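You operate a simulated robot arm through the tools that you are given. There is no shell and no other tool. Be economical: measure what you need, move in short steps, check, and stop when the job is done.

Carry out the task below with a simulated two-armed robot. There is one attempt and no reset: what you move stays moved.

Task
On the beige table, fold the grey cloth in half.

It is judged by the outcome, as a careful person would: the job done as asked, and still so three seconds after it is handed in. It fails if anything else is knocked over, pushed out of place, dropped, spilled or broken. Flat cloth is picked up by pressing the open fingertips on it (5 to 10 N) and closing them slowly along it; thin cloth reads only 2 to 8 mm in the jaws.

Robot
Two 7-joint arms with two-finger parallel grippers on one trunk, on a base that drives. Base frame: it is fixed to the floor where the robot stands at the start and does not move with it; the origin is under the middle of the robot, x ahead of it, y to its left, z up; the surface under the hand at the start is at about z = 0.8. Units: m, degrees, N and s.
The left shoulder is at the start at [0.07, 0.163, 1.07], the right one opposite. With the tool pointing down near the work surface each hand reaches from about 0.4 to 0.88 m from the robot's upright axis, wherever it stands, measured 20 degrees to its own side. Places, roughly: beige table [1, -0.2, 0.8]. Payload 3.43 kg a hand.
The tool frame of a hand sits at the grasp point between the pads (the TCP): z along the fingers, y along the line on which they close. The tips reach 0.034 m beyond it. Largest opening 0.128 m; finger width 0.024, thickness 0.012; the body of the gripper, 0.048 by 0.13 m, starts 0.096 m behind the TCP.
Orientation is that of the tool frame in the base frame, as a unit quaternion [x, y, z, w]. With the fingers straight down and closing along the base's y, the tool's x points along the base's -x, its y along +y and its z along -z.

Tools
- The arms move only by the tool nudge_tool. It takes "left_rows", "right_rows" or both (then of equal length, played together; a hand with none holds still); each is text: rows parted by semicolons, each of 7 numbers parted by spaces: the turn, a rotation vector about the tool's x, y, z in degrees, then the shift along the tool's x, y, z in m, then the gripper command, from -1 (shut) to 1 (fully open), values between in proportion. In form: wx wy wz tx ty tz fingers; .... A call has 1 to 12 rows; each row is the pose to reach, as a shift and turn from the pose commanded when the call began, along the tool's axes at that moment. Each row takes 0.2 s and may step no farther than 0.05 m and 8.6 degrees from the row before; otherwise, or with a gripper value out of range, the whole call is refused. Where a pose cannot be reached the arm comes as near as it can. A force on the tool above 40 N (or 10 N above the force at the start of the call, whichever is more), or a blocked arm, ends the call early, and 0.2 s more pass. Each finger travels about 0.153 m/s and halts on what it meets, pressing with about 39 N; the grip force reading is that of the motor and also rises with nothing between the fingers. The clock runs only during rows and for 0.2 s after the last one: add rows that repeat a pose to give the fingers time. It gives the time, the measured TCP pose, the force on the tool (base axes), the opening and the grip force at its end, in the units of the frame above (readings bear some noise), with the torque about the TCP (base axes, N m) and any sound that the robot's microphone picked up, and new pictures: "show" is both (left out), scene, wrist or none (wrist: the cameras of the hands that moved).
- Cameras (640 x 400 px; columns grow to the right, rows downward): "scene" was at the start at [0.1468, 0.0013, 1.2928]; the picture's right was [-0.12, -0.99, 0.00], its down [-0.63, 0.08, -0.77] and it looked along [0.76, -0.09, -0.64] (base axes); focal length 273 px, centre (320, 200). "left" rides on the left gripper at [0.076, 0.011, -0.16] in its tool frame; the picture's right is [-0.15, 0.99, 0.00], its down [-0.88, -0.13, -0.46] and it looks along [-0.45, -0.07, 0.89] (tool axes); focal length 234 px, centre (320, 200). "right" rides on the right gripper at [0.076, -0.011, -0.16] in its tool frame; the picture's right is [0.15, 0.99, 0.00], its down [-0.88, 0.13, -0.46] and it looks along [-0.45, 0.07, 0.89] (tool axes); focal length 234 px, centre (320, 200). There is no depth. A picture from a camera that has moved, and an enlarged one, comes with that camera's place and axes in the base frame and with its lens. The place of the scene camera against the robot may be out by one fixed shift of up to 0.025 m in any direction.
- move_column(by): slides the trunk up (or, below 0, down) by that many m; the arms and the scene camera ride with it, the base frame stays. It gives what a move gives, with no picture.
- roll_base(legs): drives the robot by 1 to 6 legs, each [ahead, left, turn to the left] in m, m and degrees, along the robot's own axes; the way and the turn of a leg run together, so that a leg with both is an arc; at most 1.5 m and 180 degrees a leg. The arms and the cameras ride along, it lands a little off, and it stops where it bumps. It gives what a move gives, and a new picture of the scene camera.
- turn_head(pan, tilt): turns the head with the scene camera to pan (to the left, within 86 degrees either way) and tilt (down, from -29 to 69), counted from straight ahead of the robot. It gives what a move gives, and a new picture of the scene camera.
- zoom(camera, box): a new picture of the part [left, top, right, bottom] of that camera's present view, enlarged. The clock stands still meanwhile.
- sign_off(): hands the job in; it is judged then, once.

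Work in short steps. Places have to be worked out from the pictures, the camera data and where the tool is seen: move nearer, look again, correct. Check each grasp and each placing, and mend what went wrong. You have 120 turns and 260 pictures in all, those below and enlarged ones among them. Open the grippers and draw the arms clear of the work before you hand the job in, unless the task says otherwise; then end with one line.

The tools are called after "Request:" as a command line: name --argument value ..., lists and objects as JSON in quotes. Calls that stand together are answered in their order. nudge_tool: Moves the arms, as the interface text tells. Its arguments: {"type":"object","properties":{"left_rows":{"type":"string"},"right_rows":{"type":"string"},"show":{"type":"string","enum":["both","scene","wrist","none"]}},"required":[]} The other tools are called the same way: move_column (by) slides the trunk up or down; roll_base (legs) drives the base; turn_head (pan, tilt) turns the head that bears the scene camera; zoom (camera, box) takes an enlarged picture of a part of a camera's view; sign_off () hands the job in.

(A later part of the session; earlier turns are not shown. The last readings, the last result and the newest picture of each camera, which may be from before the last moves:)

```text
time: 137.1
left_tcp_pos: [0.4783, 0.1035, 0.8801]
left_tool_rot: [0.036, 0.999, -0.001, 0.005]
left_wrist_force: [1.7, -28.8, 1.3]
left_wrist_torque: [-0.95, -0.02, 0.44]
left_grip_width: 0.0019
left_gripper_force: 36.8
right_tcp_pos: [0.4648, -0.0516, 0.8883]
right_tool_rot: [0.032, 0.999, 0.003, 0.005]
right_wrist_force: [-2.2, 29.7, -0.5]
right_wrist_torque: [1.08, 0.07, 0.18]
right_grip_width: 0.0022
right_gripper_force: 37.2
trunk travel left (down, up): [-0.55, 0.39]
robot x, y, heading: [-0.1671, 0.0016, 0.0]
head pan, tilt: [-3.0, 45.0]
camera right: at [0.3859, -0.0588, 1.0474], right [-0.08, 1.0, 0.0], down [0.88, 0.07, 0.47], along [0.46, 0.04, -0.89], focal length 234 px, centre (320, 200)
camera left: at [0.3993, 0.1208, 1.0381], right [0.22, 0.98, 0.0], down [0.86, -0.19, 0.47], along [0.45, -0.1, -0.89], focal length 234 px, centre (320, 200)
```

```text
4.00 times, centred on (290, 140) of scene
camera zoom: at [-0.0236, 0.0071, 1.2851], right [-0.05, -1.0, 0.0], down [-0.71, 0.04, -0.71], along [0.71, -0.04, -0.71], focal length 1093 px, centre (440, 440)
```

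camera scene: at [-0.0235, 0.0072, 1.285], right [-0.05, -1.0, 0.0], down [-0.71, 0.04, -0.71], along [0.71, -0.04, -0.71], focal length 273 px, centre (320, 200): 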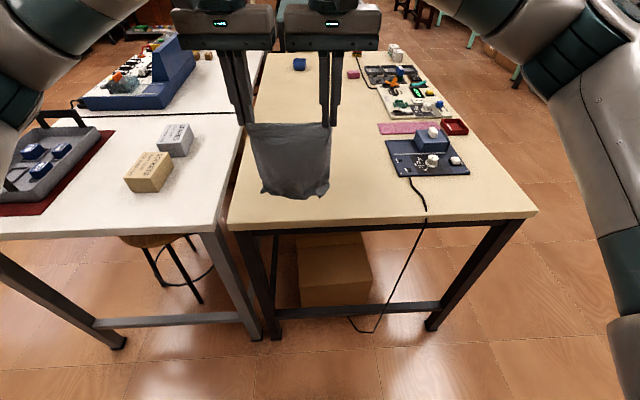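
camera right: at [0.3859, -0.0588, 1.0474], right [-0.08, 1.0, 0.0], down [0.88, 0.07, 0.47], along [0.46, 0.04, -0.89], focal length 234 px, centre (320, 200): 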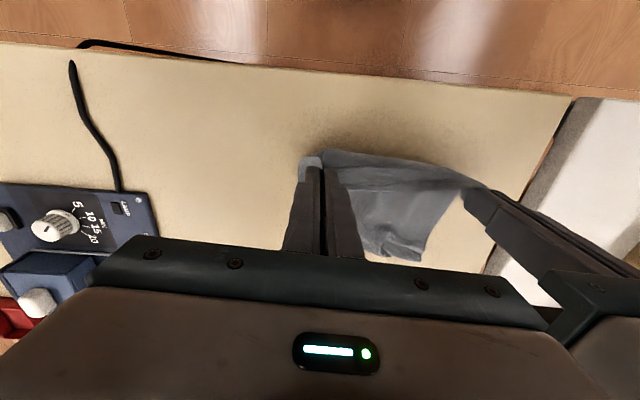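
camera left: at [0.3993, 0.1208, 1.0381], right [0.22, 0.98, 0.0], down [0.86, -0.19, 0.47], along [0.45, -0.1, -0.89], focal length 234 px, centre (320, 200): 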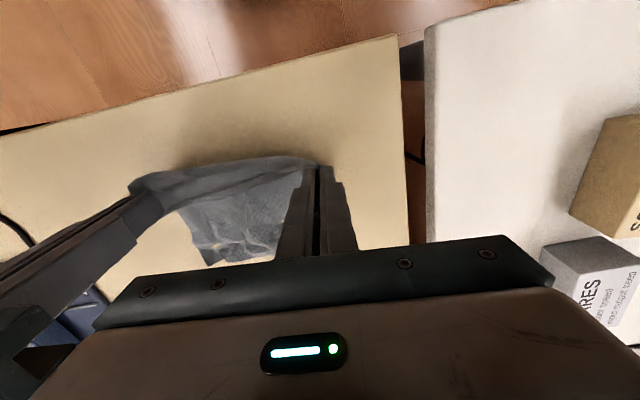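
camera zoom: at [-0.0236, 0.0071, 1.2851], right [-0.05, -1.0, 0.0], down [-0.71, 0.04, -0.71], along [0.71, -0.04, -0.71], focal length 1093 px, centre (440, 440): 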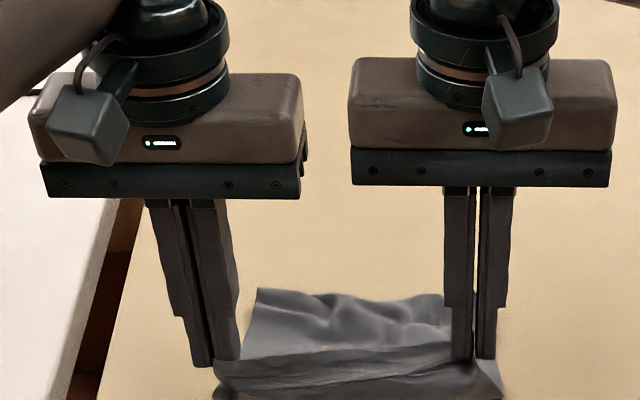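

The lower half now lies flat, with its edge at about x ≈ 0.58–0.60. I carry the hem forward over it in a low arc, easing the tension.

Request:
nudge_tool --left_rows "0 0 0 -0.01 -0.002 -0.004 -1;0 0 0 -0.02 -0.003 -0.005 -1;0 0 0 -0.04 -0.003 -0.002 -1;0 0 0 -0.058 -0.003 0.007 -1;0 0 0 -0.072 -0.003 0.018 -1;0 0 0 -0.083 -0.003 0.028 -1;0 0 0 -0.092 -0.003 0.036 -1;0 0 0 -0.092 -0.003 0.036 -1" --right_rows "0 0 0 -0.01 0.002 -0.002 -1;0 0 0 -0.02 0.003 -0.003 -1;0 0 0 -0.04 0.003 0.001 -1;0 0 0 -0.058 0.003 0.012 -1;0 0 0 -0.072 0.003 0.024 -1;0 0 0 -0.083 0.003 0.035 -1;0 0 0 -0.092 0.003 0.044 -1;0 0 0 -0.092 0.003 0.044 -1" --show "wrist"

Request:
zoom --camera "scene" --box '[210, 110, 370, 210]'

```text
time: 138.9
left_tcp_pos: [0.5667, 0.0941, 0.846]
left_tool_rot: [0.035, 0.999, 0.0, 0.004]
left_wrist_force: [2.2, -13.3, -0.6]
left_wrist_torque: [-0.44, -0.04, 0.2]
left_grip_width: 0.0022
left_gripper_force: 36.9
right_tcp_pos: [0.5574, -0.0555, 0.8464]
right_tool_rot: [0.032, 0.999, 0.001, 0.005]
right_wrist_force: [-1.6, 14.7, 0.5]
right_wrist_torque: [0.54, 0.03, 0.11]
right_grip_width: 0.002
right_gripper_force: 37.1
trunk travel left (down, up): [-0.55, 0.39]
robot x, y, heading: [-0.1695, 0.0017, -0.2]
head pan, tilt: [-3.0, 45.0]
camera right: at [0.4787, -0.0631, 1.0038], right [-0.08, 1.0, 0.0], down [0.88, 0.07, 0.46], along [0.46, 0.04, -0.89], focal length 234 px, centre (320, 200)
camera left: at [0.4899, 0.1115, 1.0043], right [0.22, 0.98, 0.0], down [0.86, -0.19, 0.46], along [0.45, -0.1, -0.89], focal length 234 px, centre (320, 200)
```

right: 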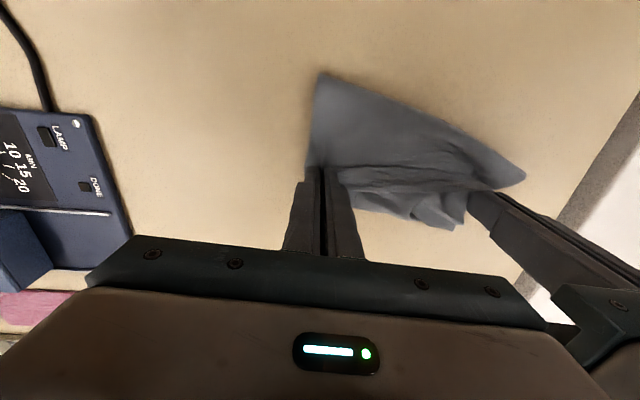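
left: 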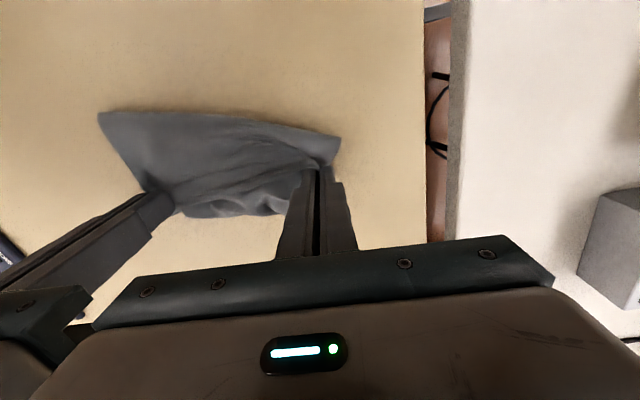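

```text
4.00 times, centred on (290, 160) of scene
camera zoom: at [-0.0239, 0.0072, 1.2851], right [-0.05, -1.0, 0.0], down [-0.71, 0.04, -0.71], along [0.71, -0.04, -0.71], focal length 1093 px, centre (440, 360)
```

zoom: 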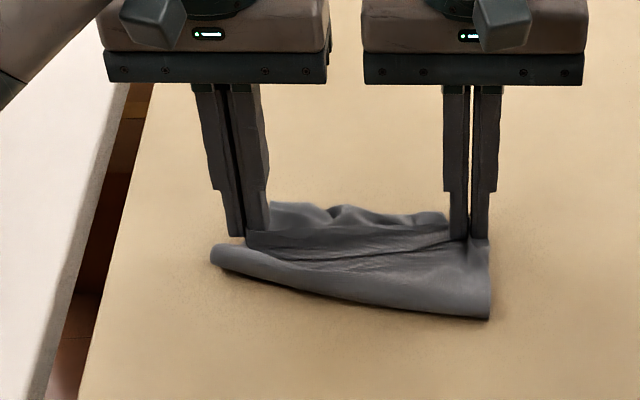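

This is a good fold shape, but the left crease got pulled forward (skewed) and the under-layer's corners are curled. I lift the hem back and drag further toward the robot to straighten the lower layer.

Request:
nudge_tool --left_rows "0 0 0 0.02 0 -0.034 -1;0 0 0 0.05 0 -0.064 -1;0 0 0 0.08 0 -0.074 -1;0 0 0 0.105 0 -0.074 -1;0 0 0 0.13 0 -0.070 -1;0 0 0 0.15 0 -0.060 -1;0 0 0 0.17 0 -0.050 -1;0 0 0 0.18 0 -0.042 -1;0 0 0 0.18 0 -0.042 -1" --right_rows "0 0 0 0.02 0 -0.034 -1;0 0 0 0.05 0 -0.064 -1;0 0 0 0.08 0 -0.074 -1;0 0 0 0.105 0 -0.074 -1;0 0 0 0.13 0 -0.070 -1;0 0 0 0.15 0 -0.060 -1;0 0 0 0.17 0 -0.050 -1;0 0 0 0.18 0 -0.042 -1;0 0 0 0.18 0 -0.042 -1" --show "wrist"

Request:
zoom --camera "scene" --box '[210, 110, 370, 210]'

```text
time: 140.9
left_tcp_pos: [0.3874, 0.1061, 0.8862]
left_tool_rot: [0.034, 0.999, 0.0, 0.005]
left_wrist_force: [1.5, -13.8, -0.1]
left_wrist_torque: [-0.41, -0.04, 0.17]
left_grip_width: 0.0021
left_gripper_force: 36.9
right_tcp_pos: [0.3758, -0.0443, 0.8836]
right_tool_rot: [0.033, 0.999, 0.001, 0.006]
right_wrist_force: [-0.5, 13.3, 0.6]
right_wrist_torque: [0.46, 0.03, 0.07]
right_grip_width: 0.0022
right_gripper_force: 36.2
trunk travel left (down, up): [-0.55, 0.39]
robot x, y, heading: [-0.1647, -0.0023, -0.0]
head pan, tilt: [-3.0, 45.0]
camera right: at [0.2976, -0.0509, 1.0427], right [-0.08, 1.0, 0.0], down [0.88, 0.07, 0.46], along [0.46, 0.04, -0.89], focal length 234 px, centre (320, 200)
camera left: at [0.3107, 0.1235, 1.0448], right [0.22, 0.98, 0.0], down [0.86, -0.19, 0.46], along [0.45, -0.1, -0.89], focal length 234 px, centre (320, 200)
```

right: 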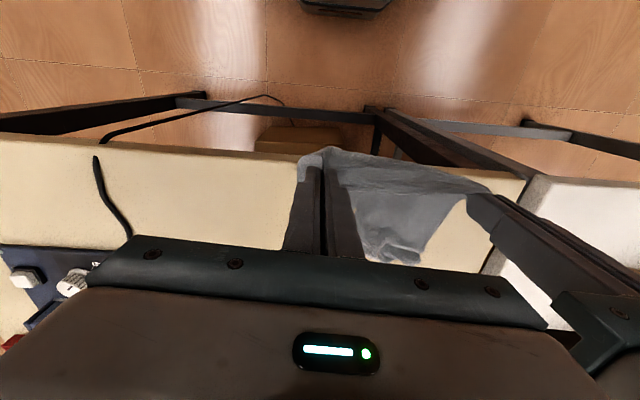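
left: 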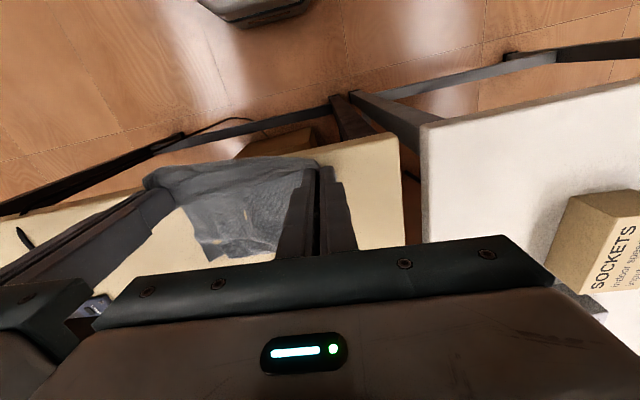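

```text
4.00 times, centred on (290, 160) of scene
camera zoom: at [-0.0238, 0.0072, 1.2851], right [-0.05, -1.0, 0.0], down [-0.71, 0.04, -0.71], along [0.71, -0.04, -0.71], focal length 1093 px, centre (440, 360)
```

zoom: 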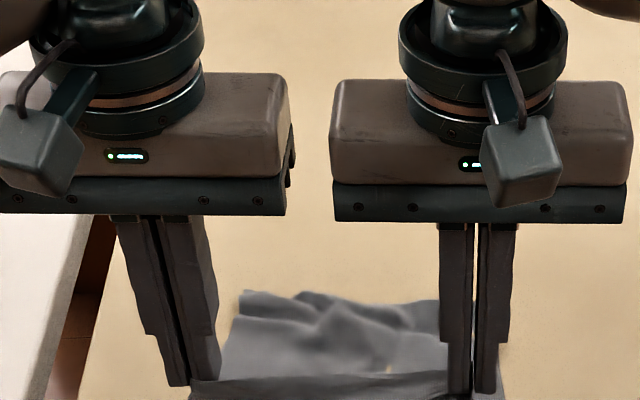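

The lower corners are still folded under; that happened on landing. A better way is to lay the cloth out flat again (that gave good corners), then flip it over by pulling the hem back without hanging. I need room for this, so I lift and drive the base forward 0.15 m.

Request:
nudge_tool --left_rows "0 0 0 0 0 -0.035 -1;0 0 0 0 0 -0.07 -1;0 0 0 0 0 -0.105 -1;0 0 0 0 0 -0.14 -1;0 0 0 0 0 -0.175 -1;0 0 0 0 0 -0.19 -1;0 0 0 0 0 -0.19 -1" --right_rows "0 0 0 0 0 -0.035 -1;0 0 0 0 0 -0.07 -1;0 0 0 0 0 -0.105 -1;0 0 0 0 0 -0.14 -1;0 0 0 0 0 -0.175 -1;0 0 0 0 0 -0.19 -1;0 0 0 0 0 -0.19 -1" --show "none"

Request:
roll_base --legs '[[0.15, 0, 0]]'

```text
time: 142.5
left_tcp_pos: [0.3873, 0.1081, 1.0755]
left_tool_rot: [0.036, 0.999, -0.001, 0.004]
left_wrist_force: [0.9, -20.2, -0.5]
left_wrist_torque: [-0.6, -0.05, 0.33]
left_grip_width: 0.0021
left_gripper_force: 36.7
right_tcp_pos: [0.3751, -0.0443, 1.074]
right_tool_rot: [0.032, 0.999, 0.002, 0.004]
right_wrist_force: [-1.6, 19.1, 0.4]
right_wrist_torque: [0.76, 0.04, 0.14]
right_grip_width: 0.0022
right_gripper_force: 37.0
trunk travel left (down, up): [-0.55, 0.39]
robot x, y, heading: [-0.1647, -0.0002, -0.3]
head pan, tilt: [-3.0, 45.0]
```

```text
time: 143.9
left_tcp_pos: [0.5337, 0.1096, 1.0757]
left_tool_rot: [0.034, 0.999, 0.0, 0.005]
left_wrist_force: [1.8, -20.7, -0.4]
left_wrist_torque: [-0.67, -0.06, 0.32]
left_grip_width: 0.002
left_gripper_force: 36.5
right_tcp_pos: [0.5219, -0.0431, 1.0733]
right_tool_rot: [0.031, 1.0, 0.001, 0.005]
right_wrist_force: [-1.2, 21.8, 1.1]
right_wrist_torque: [0.75, 0.04, 0.12]
right_grip_width: 0.0023
right_gripper_force: 36.5
trunk travel left (down, up): [-0.55, 0.39]
robot x, y, heading: [-0.018, 0.0016, -0.1]
head pan, tilt: [-3.0, 45.0]
camera scene: at [0.123, 0.0074, 1.2851], right [-0.05, -1.0, 0.0], down [-0.71, 0.04, -0.71], along [0.71, -0.04, -0.71], focal length 273 px, centre (320, 200)
```

scene: 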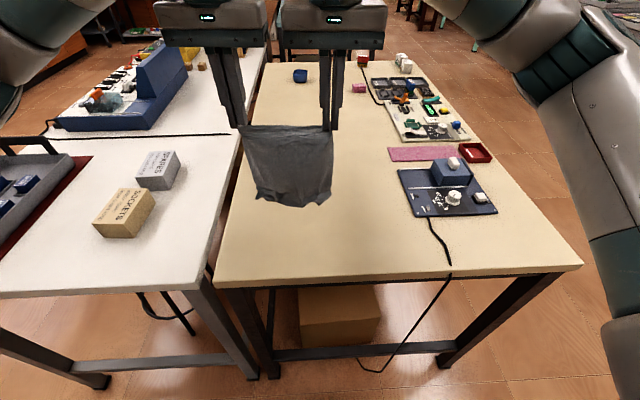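

The cloth hangs well. I lay it out forward with the same path that worked before.

Request:
nudge_tool --left_rows "0 0 0 0 -0.002 0.04 -1;0 0 0 0 -0.003 0.075 -1;0 0 0 -0.03 -0.003 0.085 -1;0 0 0 -0.055 -0.003 0.095 -1;0 0 0 -0.08 -0.003 0.105 -1;0 0 0 -0.105 -0.003 0.115 -1;0 0 0 -0.13 -0.003 0.13 -1;0 0 0 -0.155 -0.003 0.145 -1;0 0 0 -0.18 -0.003 0.165 -1;0 0 0 -0.205 -0.003 0.19 -1;0 0 0 -0.23 -0.003 0.215 -1;0 0 0 -0.24 -0.003 0.229 -1" --right_rows "0 0 0 0 0.002 0.04 -1;0 0 0 0 0.003 0.075 -1;0 0 0 -0.03 0.003 0.085 -1;0 0 0 -0.055 0.003 0.095 -1;0 0 0 -0.08 0.003 0.105 -1;0 0 0 -0.105 0.003 0.115 -1;0 0 0 -0.13 0.003 0.13 -1;0 0 0 -0.155 0.003 0.145 -1;0 0 0 -0.18 0.003 0.165 -1;0 0 0 -0.205 0.003 0.19 -1;0 0 0 -0.23 0.003 0.215 -1;0 0 0 -0.24 0.003 0.227 -1" --show "none"

Request:
zoom --camera "scene" --box '[210, 90, 370, 190]'

```text
time: 146.5
left_tcp_pos: [0.7741, 0.0901, 0.8491]
left_tool_rot: [0.035, 0.999, 0.0, 0.004]
left_wrist_force: [1.0, -3.5, -0.4]
left_wrist_torque: [-0.12, 0.02, 0.02]
left_grip_width: 0.0021
left_gripper_force: 36.8
right_tcp_pos: [0.7629, -0.0529, 0.8509]
right_tool_rot: [0.033, 0.999, 0.001, 0.004]
right_wrist_force: [0.1, 4.0, 0.6]
right_wrist_torque: [0.11, 0.03, 0.02]
right_grip_width: 0.002
right_gripper_force: 36.6
trunk travel left (down, up): [-0.55, 0.39]
robot x, y, heading: [-0.0212, -0.0, -0.0]
head pan, tilt: [-3.0, 45.0]
```

```text
4.00 times, centred on (290, 140) of scene
camera zoom: at [0.123, 0.0073, 1.2851], right [-0.05, -1.0, 0.0], down [-0.71, 0.04, -0.71], along [0.71, -0.04, -0.71], focal length 1093 px, centre (440, 440)
```

zoom: 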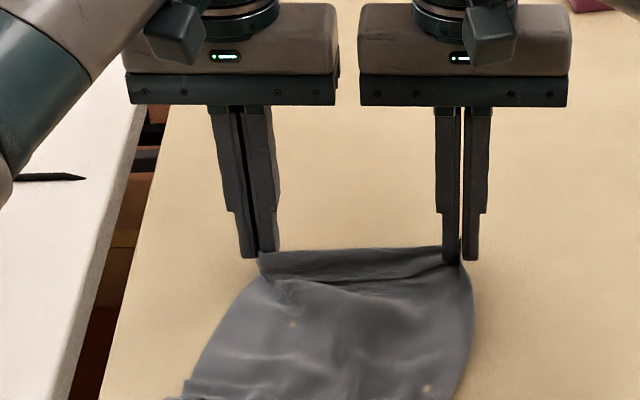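

Request:
zoom --camera "scene" --box '[230, 140, 358, 220]'

```text
5.00 times, centred on (294, 180) of scene
camera zoom: at [0.123, 0.0073, 1.2851], right [-0.05, -1.0, 0.0], down [-0.71, 0.04, -0.71], along [0.71, -0.04, -0.71], focal length 1367 px, centre (450, 300)
```

zoom: 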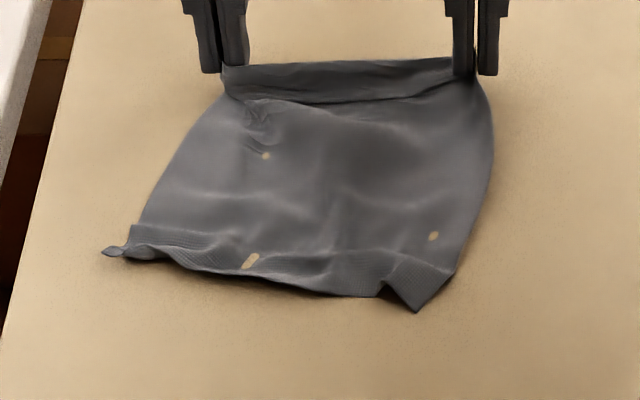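

The near edge is rolled and needs smoothing. I release the hem gently, leaving its ridges standing for regrip, and move the hands back for a close look at the near edge.

Request:
nudge_tool --left_rows "0 0 0 0 0 0.008 -1;0 0 0 0 0 0.008 -0.9;0 0 0 0 0 0.008 -0.7;0 0 0 0 0 0.008 -0.6;0 0 0 0 0 -0.03 -0.6;0 0 0 0 0 -0.07 -0.6;0 0 0 0.04 0.01 -0.10 -0.6;0 0 0 0.08 0.02 -0.12 -0.6;0 0 0 0.12 0.03 -0.12 -0.6;0 0 0 0.15 0.04 -0.12 -0.6;0 0 0 0.18 0.04 -0.12 -0.6" --right_rows "0 0 0 0 0 0.010 -1;0 0 0 0 0 0.010 -0.9;0 0 0 0 0 0.010 -0.7;0 0 0 0 0 0.010 -0.6;0 0 0 0 0 -0.03 -0.6;0 0 0 0 0 -0.07 -0.6;0 0 0 0.04 -0.01 -0.10 -0.6;0 0 0 0.08 -0.02 -0.12 -0.6;0 0 0 0.12 -0.03 -0.12 -0.6;0 0 0 0.15 -0.04 -0.12 -0.6;0 0 0 0.18 -0.04 -0.12 -0.6" --show "none"

Request:
zoom --camera "right" --box '[260, 60, 580, 260]'

Request:
zoom --camera "left" --box '[60, 60, 380, 260]'

Request:
zoom --camera "scene" --box '[230, 130, 358, 210]'

```text
refused: row 7 steps farther than a row can; nothing moved
```

```text
2.00 times, centred on (420, 160) of right
camera zoom: at [0.6849, -0.0601, 1.0095], right [-0.08, 1.0, 0.0], down [0.88, 0.07, 0.46], along [0.46, 0.04, -0.89], focal length 468 px, centre (120, 280)
```

zoom: 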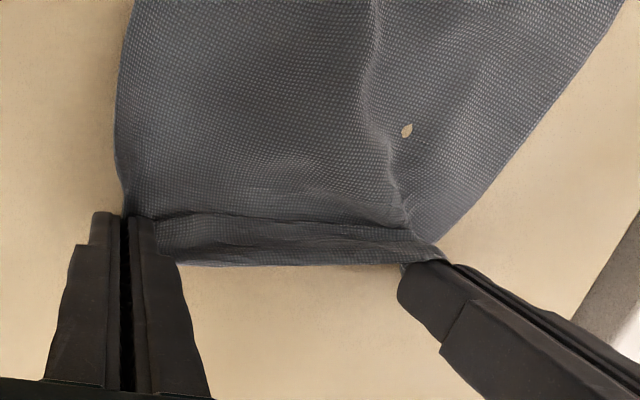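

```text
2.00 times, centred on (220, 160) of left
camera zoom: at [0.6968, 0.1081, 1.0093], right [0.21, 0.98, 0.0], down [0.87, -0.19, 0.46], along [0.45, -0.1, -0.89], focal length 468 px, centre (520, 280)
```

zoom: 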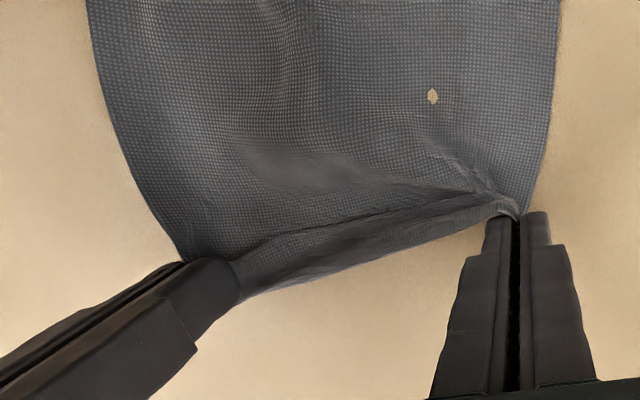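

```text
5.00 times, centred on (294, 170) of scene
camera zoom: at [0.123, 0.0073, 1.2851], right [-0.05, -1.0, 0.0], down [-0.71, 0.04, -0.71], along [0.71, -0.04, -0.71], focal length 1367 px, centre (450, 350)
```

zoom: 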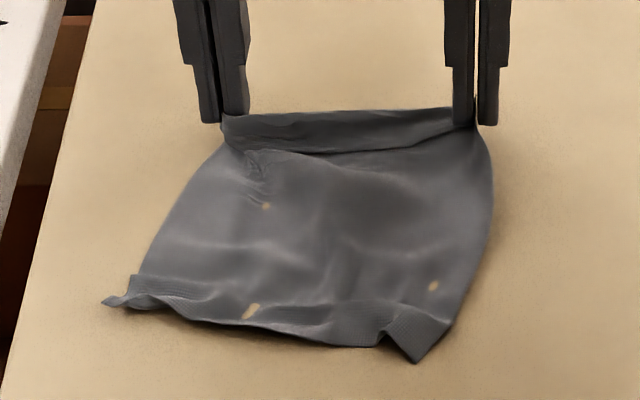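

Nothing moved: one row stepped too far. The closer view shows the left side is about 5 cm short, with wrinkles radiating from the left jaw, so the left jaw pinched a second gathered layer. I release only the left, with a press-and-open, and look.

Request:
nudge_tool --left_rows "0 0 0 0 0 0.008 -1;0 0 0 0 0 0.012 -0.95;0 0 0 0 0 0.012 -0.85;0 0 0 0 0 0.012 -0.7;0 0 0 0 0.002 0.012 -0.55;0 0 0 0 0.004 0.012 -0.4;0 0 0 0 0.004 0.012 -0.3;0 0 0 0 0.004 -0.02 -0.3;0 0 0 0 0.004 -0.06 -0.3;0 0 0 0 0.004 -0.09 -0.3" --show "none"

Request:
zoom --camera "left" --box '[40, 0, 400, 225]'

Request:
zoom --camera "scene" --box '[230, 130, 358, 210]'

```text
time: 148.7
left_tcp_pos: [0.7727, 0.0923, 0.9407]
left_tool_rot: [0.034, 0.999, 0.0, 0.006]
left_wrist_force: [0.3, 0.5, 0.3]
left_wrist_torque: [-0.01, -0.03, 0.03]
left_grip_width: 0.0451
left_gripper_force: 0.1
right_tcp_pos: [0.7623, -0.0532, 0.8519]
right_tool_rot: [0.031, 0.999, 0.001, 0.005]
right_wrist_force: [-0.8, -0.4, 0.0]
right_wrist_torque: [0.07, 0.01, -0.03]
right_grip_width: 0.0023
right_gripper_force: 36.8
trunk travel left (down, up): [-0.55, 0.39]
robot x, y, heading: [-0.0199, 0.0006, 0.2]
head pan, tilt: [-3.0, 45.0]
```

```text
1.78 times, centred on (220, 112) of left
camera zoom: at [0.6958, 0.1105, 1.1006], right [0.21, 0.98, 0.0], down [0.86, -0.19, 0.46], along [0.45, -0.1, -0.89], focal length 416 px, centre (498, 356)
```

zoom: 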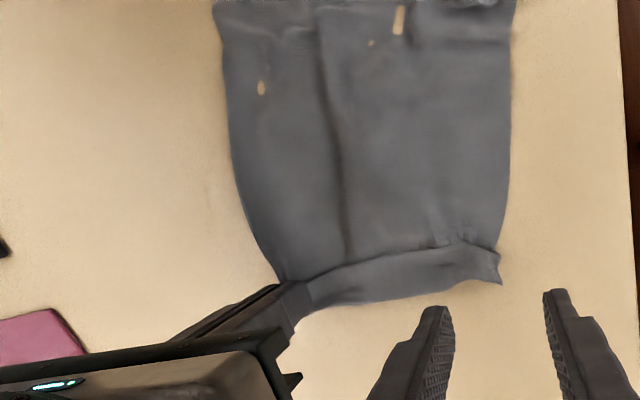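

```text
5.00 times, centred on (294, 170) of scene
camera zoom: at [0.1221, 0.007, 1.2851], right [-0.05, -1.0, 0.0], down [-0.71, 0.04, -0.71], along [0.71, -0.04, -0.71], focal length 1367 px, centre (450, 350)
```

zoom: 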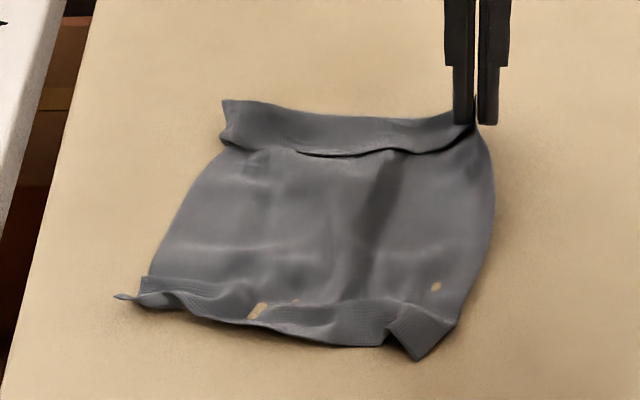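

The left is free, and the cloth lies nearly flat. I release the right with the same press-and-open, spreading outward, then move both hands to the near corners.

Request:
nudge_tool --right_rows "0 0 0 0 0 0.008 -1;0 0 0 0 0 0.0145 -0.95;0 0 0 0 0 0.0145 -0.85;0 0 0 0 -0.002 0.0145 -0.7;0 0 0 0 -0.006 0.0145 -0.6;0 0 0 0 -0.012 0.0145 -0.5;0 0 0 0 -0.018 0.0145 -0.45;0 0 0 0 -0.018 -0.02 -0.45;0 0 0 0 -0.018 -0.06 -0.45;0 0 0 0 -0.018 -0.10 -0.45" --left_rows "0 0 0 0 0 0 -0.6;0 0 0 0 0 0 -0.6;0 0 0 0 0 0 -0.6;0 0 0 0.03 0.01 0 -0.6;0 0 0 0.06 0.02 0 -0.6;0 0 0 0.09 0.02 0 -0.6;0 0 0 0.12 0.02 0 -0.6;0 0 0 0.15 0.02 0 -0.6;0 0 0 0.17 0.02 0 -0.6;0 0 0 0.17 0.02 0 -0.6" --show "none"

Request:
nudge_tool --right_rows "0 0 0 0.03 0 0.01 -0.6;0 0 0 0.06 0 0.01 -0.6;0 0 0 0.09 0 0.01 -0.6;0 0 0 0.12 0 0.01 -0.6;0 0 0 0.15 0 0.01 -0.6;0 0 0 0.17 0 0.01 -0.6" --show "wrist"

Request:
zoom --camera "left" --box '[40, 60, 360, 260]'

Request:
zoom --camera "scene" --box '[230, 130, 358, 210]'

```text
time: 150.9
left_tcp_pos: [0.6042, 0.1258, 0.9368]
left_tool_rot: [0.034, 0.999, 0.0, 0.005]
left_wrist_force: [0.3, 0.0, -0.1]
left_wrist_torque: [0.0, -0.03, -0.01]
left_grip_width: 0.0258
left_gripper_force: 0.1
right_tcp_pos: [0.7609, -0.0744, 0.9511]
right_tool_rot: [0.031, 0.999, 0.0, 0.006]
right_wrist_force: [0.1, 0.3, 1.3]
right_wrist_torque: [-0.01, 0.0, -0.01]
right_grip_width: 0.0354
right_gripper_force: 0.1
trunk travel left (down, up): [-0.55, 0.39]
robot x, y, heading: [-0.0239, -0.0007, 0.1]
head pan, tilt: [-3.0, 45.0]
```

```text
time: 152.3
left_tcp_pos: [0.6053, 0.1259, 0.9371]
left_tool_rot: [0.035, 0.999, 0.0, 0.005]
left_wrist_force: [-0.1, 0.6, 0.4]
left_wrist_torque: [-0.01, 0.0, -0.02]
left_grip_width: 0.0255
left_gripper_force: 0.0
right_tcp_pos: [0.5899, -0.0624, 0.9367]
right_tool_rot: [0.031, 0.999, 0.0, 0.006]
right_wrist_force: [-0.7, -0.2, -0.6]
right_wrist_torque: [0.01, 0.0, -0.01]
right_grip_width: 0.0257
right_gripper_force: 0.1
trunk travel left (down, up): [-0.55, 0.39]
robot x, y, heading: [-0.0207, -0.0047, -0.1]
head pan, tilt: [-3.0, 45.0]
camera right: at [0.5114, -0.0686, 1.0963], right [-0.08, 1.0, 0.0], down [0.88, 0.07, 0.46], along [0.46, 0.04, -0.89], focal length 234 px, centre (320, 200)
```

right: 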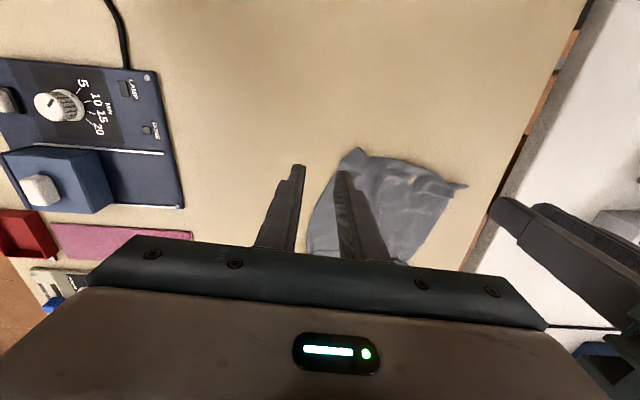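

```text
2.00 times, centred on (200, 160) of left
camera zoom: at [0.5285, 0.1429, 1.0965], right [0.21, 0.98, 0.0], down [0.87, -0.19, 0.46], along [0.45, -0.1, -0.89], focal length 468 px, centre (560, 280)
```

zoom: 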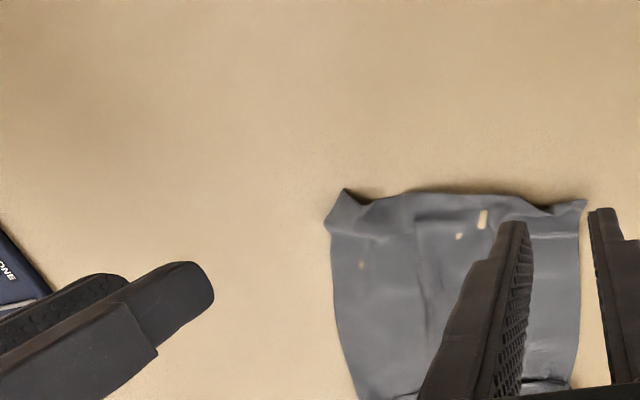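

```text
5.00 times, centred on (294, 170) of scene
camera zoom: at [0.1224, 0.0072, 1.2851], right [-0.05, -1.0, 0.0], down [-0.71, 0.04, -0.71], along [0.71, -0.04, -0.71], focal length 1367 px, centre (450, 350)
```

zoom: 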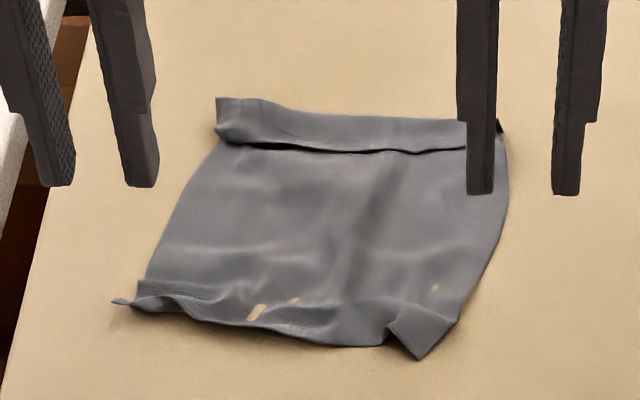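

The cloth is mostly flat now. I smooth both near corners with press-and-open moves going outward.

Request:
nudge_tool --left_rows "0 0 0 -0.015 0 0.035 -0.8;0 0 0 -0.033 -0.001 0.07 -0.8;0 0 0 -0.033 -0.001 0.09 -0.8;0 0 0 -0.033 -0.001 0.10 -0.8;0 0 0 -0.033 -0.001 0.1025 -0.8;0 0 0 -0.032 0.002 0.1025 -0.72;0 0 0 -0.030 0.006 0.1025 -0.64;0 0 0 -0.028 0.010 0.1025 -0.56;0 0 0 -0.026 0.014 0.1025 -0.5;0 0 0 -0.024 0.018 0.1025 -0.45;0 0 0 -0.024 0.018 0.07 -0.45;0 0 0 -0.024 0.018 0.03 -0.45" --right_rows "0 0 0 -0.005 0.03 0.03 -0.8;0 0 0 -0.011 0.067 0.06 -0.8;0 0 0 -0.011 0.067 0.085 -0.8;0 0 0 -0.011 0.067 0.099 -0.8;0 0 0 -0.011 0.067 0.102 -0.8;0 0 0 -0.010 0.063 0.102 -0.72;0 0 0 -0.008 0.057 0.102 -0.64;0 0 0 -0.006 0.051 0.102 -0.56;0 0 0 -0.004 0.045 0.102 -0.5;0 0 0 -0.002 0.040 0.102 -0.45;0 0 0 -0.002 0.040 0.07 -0.45;0 0 0 -0.002 0.040 0.03 -0.45" --show "none"

Request:
zoom --camera "scene" --box '[230, 130, 358, 210]'

```text
time: 153.1
left_tcp_pos: [0.6391, 0.1289, 0.8508]
left_tool_rot: [0.029, 1.0, 0.003, 0.003]
left_wrist_force: [0.7, 2.8, 0.0]
left_wrist_torque: [-0.46, 0.19, 0.01]
left_grip_width: 0.0129
left_gripper_force: 0.0
right_tcp_pos: [0.6082, 0.0005, 0.857]
right_tool_rot: [0.035, 0.999, 0.0, 0.005]
right_wrist_force: [-0.8, -3.1, -0.6]
right_wrist_torque: [0.42, -0.14, 0.11]
right_grip_width: 0.0127
right_gripper_force: 0.0
trunk travel left (down, up): [-0.55, 0.39]
robot x, y, heading: [-0.0188, 0.0032, 0.1]
head pan, tilt: [-3.0, 45.0]
stopped in row 4 (left hand): the force on the tool passed its limit at 44 N (the readings are from after the stop); the commanded pose is now the measured one
```

```text
5.00 times, centred on (294, 170) of scene
camera zoom: at [0.1228, 0.0068, 1.2851], right [-0.05, -1.0, 0.0], down [-0.71, 0.04, -0.71], along [0.71, -0.04, -0.71], focal length 1367 px, centre (450, 350)
```

zoom: 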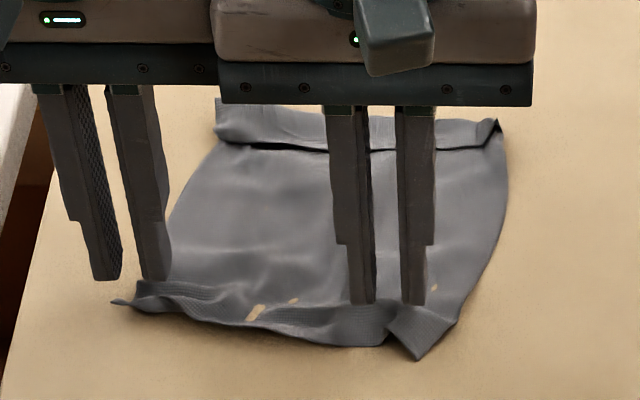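

The gripper bodies touched, so I work one hand at a time. I raise the left away and do the right corner, 1.6 cm nearer the robot.

Request:
nudge_tool --left_rows "0 0 0 0 0.01 -0.03 -0.8;0 0 0 0 0.03 -0.07 -0.8;0 0 0 0 0.03 -0.07 -0.8;0 0 0 0 0.03 -0.07 -0.8;0 0 0 0 0.03 -0.07 -0.8;0 0 0 0 0.03 -0.07 -0.8;0 0 0 0 0.03 -0.07 -0.8;0 0 0 0 0.03 -0.07 -0.8;0 0 0 0 0.03 -0.07 -0.8;0 0 0 0 0.03 -0.07 -0.8;0 0 0 0 0.03 -0.07 -0.8;0 0 0 0 0.03 -0.07 -0.8" --right_rows "0 0 0 0 0 -0.005 -0.8;0 0 0 0.016 0.002 0 -0.8;0 0 0 0.016 0.002 0.014 -0.8;0 0 0 0.016 0.002 0.021 -0.8;0 0 0 0.016 0.002 0.0225 -0.8;0 0 0 0.017 -0.002 0.0225 -0.72;0 0 0 0.018 -0.008 0.0225 -0.64;0 0 0 0.019 -0.014 0.0225 -0.56;0 0 0 0.020 -0.020 0.0225 -0.5;0 0 0 0.021 -0.026 0.0225 -0.45;0 0 0 0.021 -0.026 0 -0.45;0 0 0 0.021 -0.06 -0.04 -0.45" --show "none"

Request:
nudge_tool --left_rows "0 0 0 0 -0.02 0.03 -0.8;0 0 0 0.005 -0.03 0.065 -0.8;0 0 0 0.005 -0.03 0.078 -0.8;0 0 0 0.005 -0.03 0.084 -0.8;0 0 0 0.005 -0.03 0.0865 -0.8;0 0 0 0.006 -0.027 0.0865 -0.72;0 0 0 0.007 -0.022 0.0865 -0.64;0 0 0 0.008 -0.017 0.0865 -0.56;0 0 0 0.009 -0.012 0.0865 -0.5;0 0 0 0.010 -0.008 0.0865 -0.45;0 0 0 0.010 -0.008 0.05 -0.45;0 0 0 0.010 -0.008 0.01 -0.45" --show "none"

Request:
zoom --camera "scene" --box '[230, 130, 358, 210]'

```text
refused: row 12 steps farther than a row can; nothing moved
```

```text
time: 153.5
left_tcp_pos: [0.6431, 0.1231, 0.8348]
left_tool_rot: [0.024, 1.0, 0.004, 0.006]
left_wrist_force: [0.7, 0.0, 0.4]
left_wrist_torque: [0.0, 0.05, 0.02]
left_grip_width: 0.0128
left_gripper_force: 0.0
right_tcp_pos: [0.6087, -0.0092, 0.8507]
right_tool_rot: [0.042, 0.999, -0.01, 0.0]
right_wrist_force: [0.4, -0.4, -0.4]
right_wrist_torque: [0.02, -0.01, -0.01]
right_grip_width: 0.0131
right_gripper_force: 0.0
trunk travel left (down, up): [-0.55, 0.39]
robot x, y, heading: [-0.0223, 0.0002, -0.0]
head pan, tilt: [-3.0, 45.0]
stopped in row 1 (left hand): the force on the tool passed its limit at 72 N (the readings are from after the stop); the commanded pose is now the measured one
```

```text
5.00 times, centred on (294, 170) of scene
camera zoom: at [0.1231, 0.0065, 1.2851], right [-0.05, -1.0, 0.0], down [-0.71, 0.04, -0.71], along [0.71, -0.04, -0.71], focal length 1367 px, centre (450, 350)
```

zoom: 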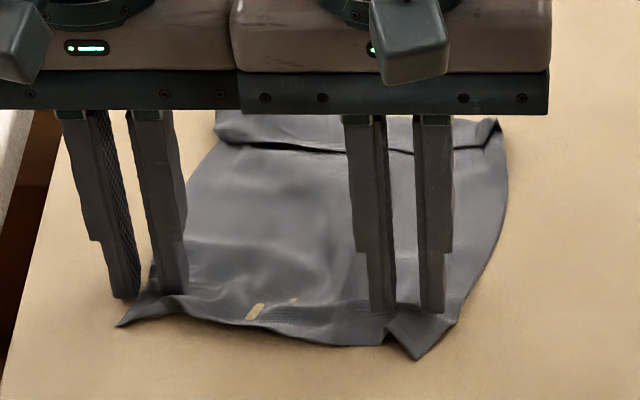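

One row was too long and the second call went ahead on its own; no harm done, but I'll chain calls more carefully. I raise the left clear, then smooth the right corner.

Request:
nudge_tool --left_rows "0 0 0 0 0.005 -0.03 -0.8;0 0 0 0 0.02 -0.07 -0.8;0 0 0 0 0.03 -0.09 -0.8;0 0 0 0 0.03 -0.09 -0.8;0 0 0 0 0.03 -0.09 -0.8;0 0 0 0 0.03 -0.09 -0.8;0 0 0 0 0.03 -0.09 -0.8;0 0 0 0 0.03 -0.09 -0.8;0 0 0 0 0.03 -0.09 -0.8;0 0 0 0 0.03 -0.09 -0.8;0 0 0 0 0.03 -0.09 -0.8;0 0 0 0 0.03 -0.09 -0.8" --right_rows "0 0 0 0 0 -0.01 -0.8;0 0 0 0.018 0.008 -0.01 -0.8;0 0 0 0.018 0.008 0.006 -0.8;0 0 0 0.018 0.008 0.0145 -0.8;0 0 0 0.018 0.008 0.016 -0.8;0 0 0 0.019 0.004 0.016 -0.72;0 0 0 0.020 -0.002 0.016 -0.64;0 0 0 0.021 -0.008 0.016 -0.56;0 0 0 0.022 -0.014 0.016 -0.5;0 0 0 0.023 -0.020 0.016 -0.45;0 0 0 0.023 -0.020 -0.02 -0.45;0 0 0 0.023 -0.03 -0.06 -0.45" --show "none"

Request:
zoom --camera "scene" --box '[230, 130, 358, 210]'

```text
time: 156.1
left_tcp_pos: [0.6431, 0.1522, 0.9245]
left_tool_rot: [0.024, 1.0, 0.003, 0.007]
left_wrist_force: [0.9, -0.5, -0.1]
left_wrist_torque: [0.0, -0.02, -0.01]
left_grip_width: 0.0131
left_gripper_force: 0.0
right_tcp_pos: [0.5815, -0.0388, 0.911]
right_tool_rot: [0.041, 0.999, -0.009, 0.001]
right_wrist_force: [-0.5, 0.1, -0.2]
right_wrist_torque: [0.01, -0.03, 0.01]
right_grip_width: 0.0349
right_gripper_force: 0.1
trunk travel left (down, up): [-0.55, 0.39]
robot x, y, heading: [-0.0222, 0.0011, -0.1]
head pan, tilt: [-3.0, 45.0]
```

```text
5.00 times, centred on (294, 170) of scene
camera zoom: at [0.1221, 0.0068, 1.285], right [-0.05, -1.0, 0.0], down [-0.71, 0.04, -0.71], along [0.71, -0.04, -0.71], focal length 1367 px, centre (450, 350)
```

zoom: 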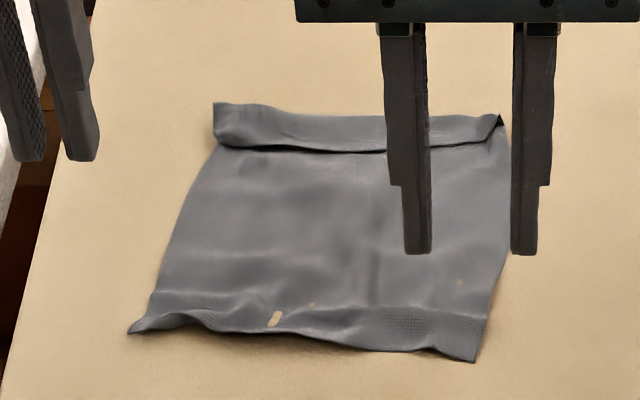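

The near edge looks good now. The far corners are a bit gathered inward, so I hover the left hand over the far-left corner to measure and spread it.

Request:
nudge_tool --left_rows "0 0 0 -0.035 -0.015 0 -0.8;0 0 0 -0.07 -0.03 0 -0.8;0 0 0 -0.105 -0.045 0 -0.8;0 0 0 -0.135 -0.06 0 -0.8;0 0 0 -0.135 -0.06 0 -0.8" --right_rows "0 0 0 -0.03 -0.02 -0.01 -0.8;0 0 0 -0.06 -0.04 -0.02 -0.8;0 0 0 -0.09 -0.06 -0.02 -0.8;0 0 0 -0.12 -0.08 -0.02 -0.8;0 0 0 -0.12 -0.08 -0.02 -0.8" --show "none"

Request:
zoom --camera "left" --box '[40, 0, 400, 225]'

```text
time: 157.3
left_tcp_pos: [0.7769, 0.0851, 0.9274]
left_tool_rot: [0.024, 1.0, 0.002, 0.006]
left_wrist_force: [-0.7, 0.2, -0.8]
left_wrist_torque: [-0.02, 0.01, 0.0]
left_grip_width: 0.0129
left_gripper_force: 0.1
right_tcp_pos: [0.6949, -0.1237, 0.9352]
right_tool_rot: [0.04, 0.999, -0.009, 0.001]
right_wrist_force: [-0.6, 0.3, -0.6]
right_wrist_torque: [-0.05, -0.02, 0.04]
right_grip_width: 0.0127
right_gripper_force: 0.1
trunk travel left (down, up): [-0.55, 0.39]
robot x, y, heading: [-0.0231, -0.0012, -0.0]
head pan, tilt: [-3.0, 45.0]
```

```text
1.78 times, centred on (220, 112) of left
camera zoom: at [0.6989, 0.0993, 1.0872], right [0.19, 0.98, 0.01], down [0.87, -0.17, 0.47], along [0.46, -0.08, -0.88], focal length 416 px, centre (498, 356)
```

zoom: 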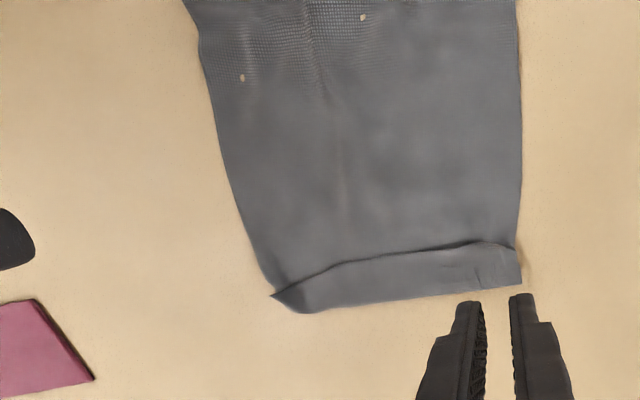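

The cloth is clean and flat now. The far-right corner is tucked slightly, so I move the left aside and spread the far-right corner outward.

Request:
nudge_tool --left_rows "0 0 0 0 0.02 -0.01 -0.8;0 0 0 0 0.04 -0.02 -0.8;0 0 0 0 0.05 -0.02 -0.8;0 0 0 0 0.05 -0.02 -0.8;0 0 0 0 0.05 -0.02 -0.8;0 0 0 0 0.05 -0.02 -0.8;0 0 0 0 0.05 -0.02 -0.8;0 0 0 0 0.05 -0.02 -0.8;0 0 0 0 0.05 -0.02 -0.8;0 0 0 0 0.05 -0.02 -0.8;0 0 0 0 0.05 -0.02 -0.8;0 0 0 0 0.05 -0.02 -0.8" --right_rows "0 0 0 -0.03 0.03 0.01 -0.8;0 0 0 -0.055 0.06 0.035 -0.8;0 0 0 -0.0738 0.080 0.065 -0.8;0 0 0 -0.0738 0.080 0.088 -0.8;0 0 0 -0.0738 0.080 0.098 -0.8;0 0 0 -0.0738 0.080 0.1005 -0.8;0 0 0 -0.0738 0.075 0.1005 -0.72;0 0 0 -0.0738 0.068 0.1005 -0.64;0 0 0 -0.0738 0.060 0.1005 -0.56;0 0 0 -0.0738 0.053 0.1005 -0.5;0 0 0 -0.0738 0.053 0.07 -0.5;0 0 0 -0.0738 0.04 0.03 -0.5" --show "none"

Request:
zoom --camera "left" --box '[0, 0, 400, 250]'

```text
time: 159.9
left_tcp_pos: [0.7766, 0.1313, 0.9485]
left_tool_rot: [0.025, 1.0, 0.003, 0.008]
left_wrist_force: [-0.1, -0.1, 0.2]
left_wrist_torque: [0.03, -0.02, -0.01]
left_grip_width: 0.0129
left_gripper_force: 0.1
right_tcp_pos: [0.773, -0.0935, 0.9029]
right_tool_rot: [0.041, 0.999, -0.009, 0.002]
right_wrist_force: [-0.2, -0.9, 0.0]
right_wrist_torque: [0.0, -0.03, -0.02]
right_grip_width: 0.0318
right_gripper_force: 0.0
trunk travel left (down, up): [-0.55, 0.39]
robot x, y, heading: [-0.0204, -0.0017, -0.3]
head pan, tilt: [-3.0, 45.0]
```

```text
1.60 times, centred on (200, 125) of left
camera zoom: at [0.6988, 0.1475, 1.1072], right [0.19, 0.98, 0.01], down [0.87, -0.17, 0.47], along [0.46, -0.08, -0.88], focal length 375 px, centre (512, 320)
```

zoom: 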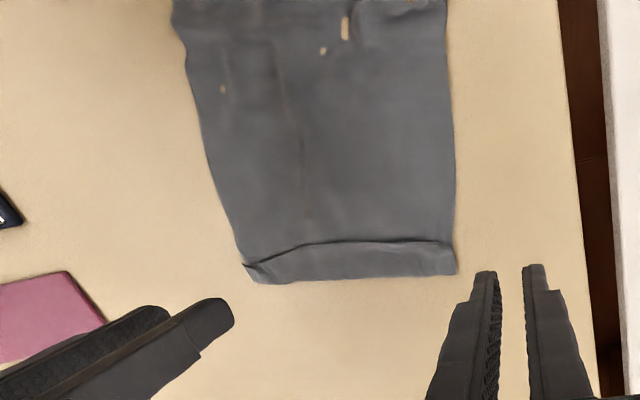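

The outline is only 0.175 wide versus 0.235 originally, so a lengthwise pleat runs down the middle. I press both halves mid-cloth and pull them apart.

Request:
nudge_tool --left_rows "0 0 0 0.025 -0.016 0.02 -0.9;0 0 0 0.05 -0.033 0.05 -0.9;0 0 0 0.0745 -0.050 0.08 -0.9;0 0 0 0.0745 -0.050 0.105 -0.9;0 0 0 0.0745 -0.050 0.1115 -0.9;0 0 0 0.0745 -0.050 0.114 -0.9;0 0 0 0.0745 -0.043 0.114 -0.9;0 0 0 0.0745 -0.035 0.114 -0.9;0 0 0 0.0745 -0.027 0.114 -0.9;0 0 0 0.0745 -0.019 0.114 -0.9;0 0 0 0.0745 -0.019 0.08 -0.9;0 0 0 0.0745 -0.01 0.04 -0.9" --right_rows "0 0 0 0.029 0.011 0.0 -0.9;0 0 0 0.058 0.022 0.02 -0.9;0 0 0 0.086 0.0315 0.04 -0.9;0 0 0 0.086 0.0315 0.06 -0.9;0 0 0 0.086 0.0315 0.066 -0.9;0 0 0 0.086 0.0315 0.0685 -0.9;0 0 0 0.086 0.0245 0.0685 -0.9;0 0 0 0.086 0.0165 0.0685 -0.9;0 0 0 0.086 0.0085 0.0685 -0.9;0 0 0 0.086 0.0005 0.0685 -0.9;0 0 0 0.086 0.0005 0.03 -0.9;0 0 0 0.086 -0.01 -0.01 -0.9" --show "none"

Request:
zoom --camera "scene" --box '[230, 130, 358, 210]'

```text
time: 162.5
left_tcp_pos: [0.7031, 0.1281, 0.9075]
left_tool_rot: [0.025, 1.0, 0.003, 0.007]
left_wrist_force: [-0.8, -0.3, 0.4]
left_wrist_torque: [0.01, -0.03, 0.04]
left_grip_width: 0.0064
left_gripper_force: 0.0
right_tcp_pos: [0.6844, -0.0953, 0.9134]
right_tool_rot: [0.041, 0.999, -0.009, 0.002]
right_wrist_force: [-0.5, 0.2, -0.5]
right_wrist_torque: [0.0, -0.02, -0.02]
right_grip_width: 0.0065
right_gripper_force: 0.1
trunk travel left (down, up): [-0.55, 0.39]
robot x, y, heading: [-0.0184, 0.0025, -0.0]
head pan, tilt: [-3.0, 45.0]
```

```text
5.00 times, centred on (294, 170) of scene
camera zoom: at [0.1206, 0.0068, 1.2851], right [-0.05, -1.0, 0.0], down [-0.71, 0.04, -0.71], along [0.71, -0.04, -0.71], focal length 1367 px, centre (450, 350)
```

zoom: 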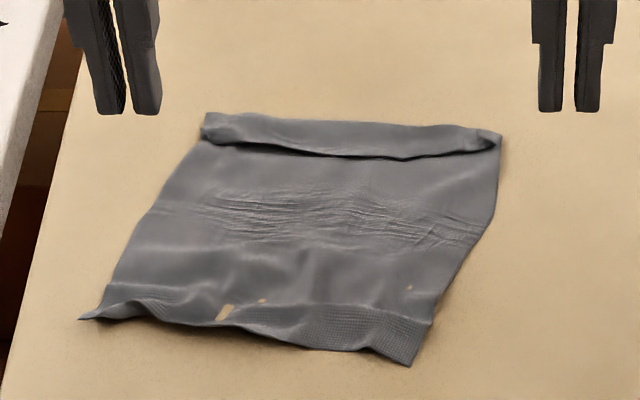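

The proportions show that the cloth got turned: it is about 0.18 wide (y) and should be 0.235 long (x), so the end strips may be folded-over cuffs. I take two close zooms to confirm.

Request:
zoom --camera "scene" --box '[240, 180, 320, 230]'

Request:
zoom --camera "scene" --box '[265, 145, 337, 190]'

```text
8.00 times, centred on (280, 205) of scene
camera zoom: at [0.1206, 0.0068, 1.2851], right [-0.05, -1.0, 0.0], down [-0.71, 0.04, -0.71], along [0.71, -0.04, -0.71], focal length 2187 px, centre (640, 160)
```

zoom: 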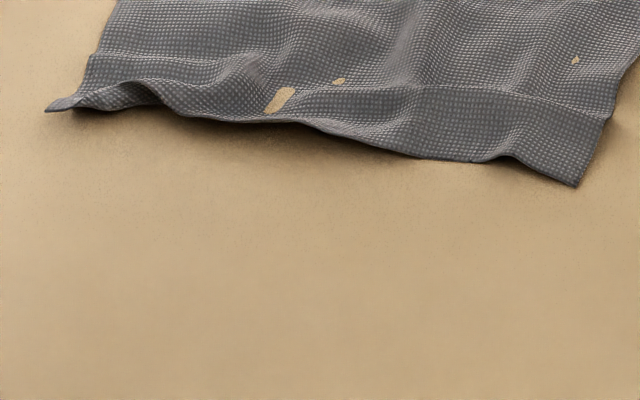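

```text
8.89 times, centred on (301, 168) of scene
camera zoom: at [0.1206, 0.0068, 1.2851], right [-0.05, -1.0, 0.0], down [-0.71, 0.04, -0.71], along [0.71, -0.04, -0.71], focal length 2430 px, centre (489, 489)
```

zoom: 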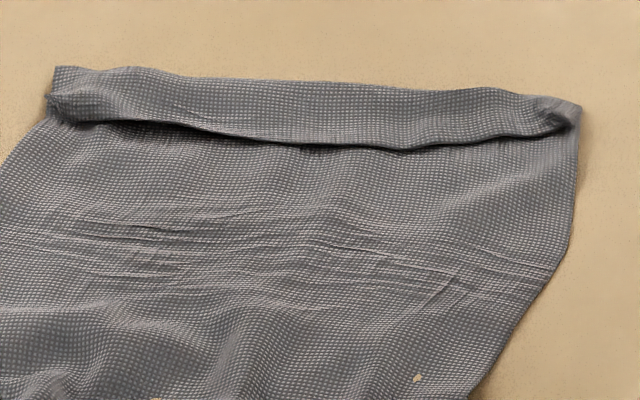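

Now it's clear: the far strip is a Z-pleat with the hem pointing forward, so dragging the strip forward will open it to the full 0.235 length. I drive the base forward 6 cm for reach, with the hands raised.

Request:
roll_base --legs '[[0.06, 0, 0]]'

Request:
zoom --camera "left" --box '[0, 60, 400, 310]'

```text
time: 163.5
left_tcp_pos: [0.7657, 0.129, 0.9063]
left_tool_rot: [0.024, 1.0, 0.003, 0.006]
left_wrist_force: [0.3, -0.6, 0.4]
left_wrist_torque: [-0.01, 0.01, 0.0]
left_grip_width: 0.0064
left_gripper_force: 0.0
right_tcp_pos: [0.7461, -0.094, 0.9113]
right_tool_rot: [0.041, 0.999, -0.008, 0.0]
right_wrist_force: [0.5, 0.1, -0.9]
right_wrist_torque: [-0.01, 0.01, 0.02]
right_grip_width: 0.0065
right_gripper_force: 0.0
trunk travel left (down, up): [-0.55, 0.39]
robot x, y, heading: [0.0365, 0.0005, 0.1]
head pan, tilt: [-3.0, 45.0]
camera scene: at [0.1835, 0.0073, 1.285], right [-0.05, -1.0, 0.0], down [-0.71, 0.04, -0.71], along [0.71, -0.04, -0.71], focal length 273 px, centre (320, 200)
```

scene: 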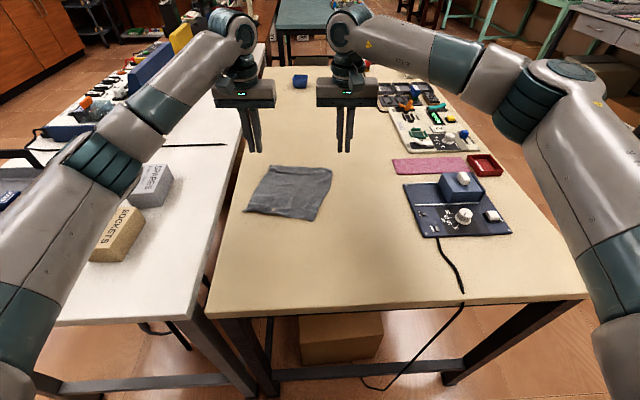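

```text
1.60 times, centred on (200, 185) of left
camera zoom: at [0.6871, 0.1429, 1.0652], right [0.19, 0.98, 0.01], down [0.87, -0.17, 0.46], along [0.46, -0.08, -0.89], focal length 375 px, centre (512, 224)
```

zoom: 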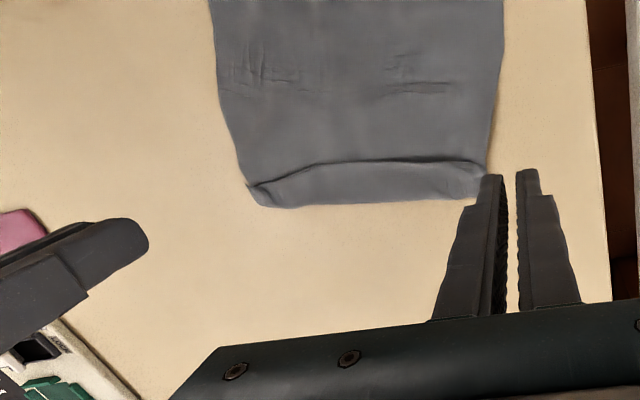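

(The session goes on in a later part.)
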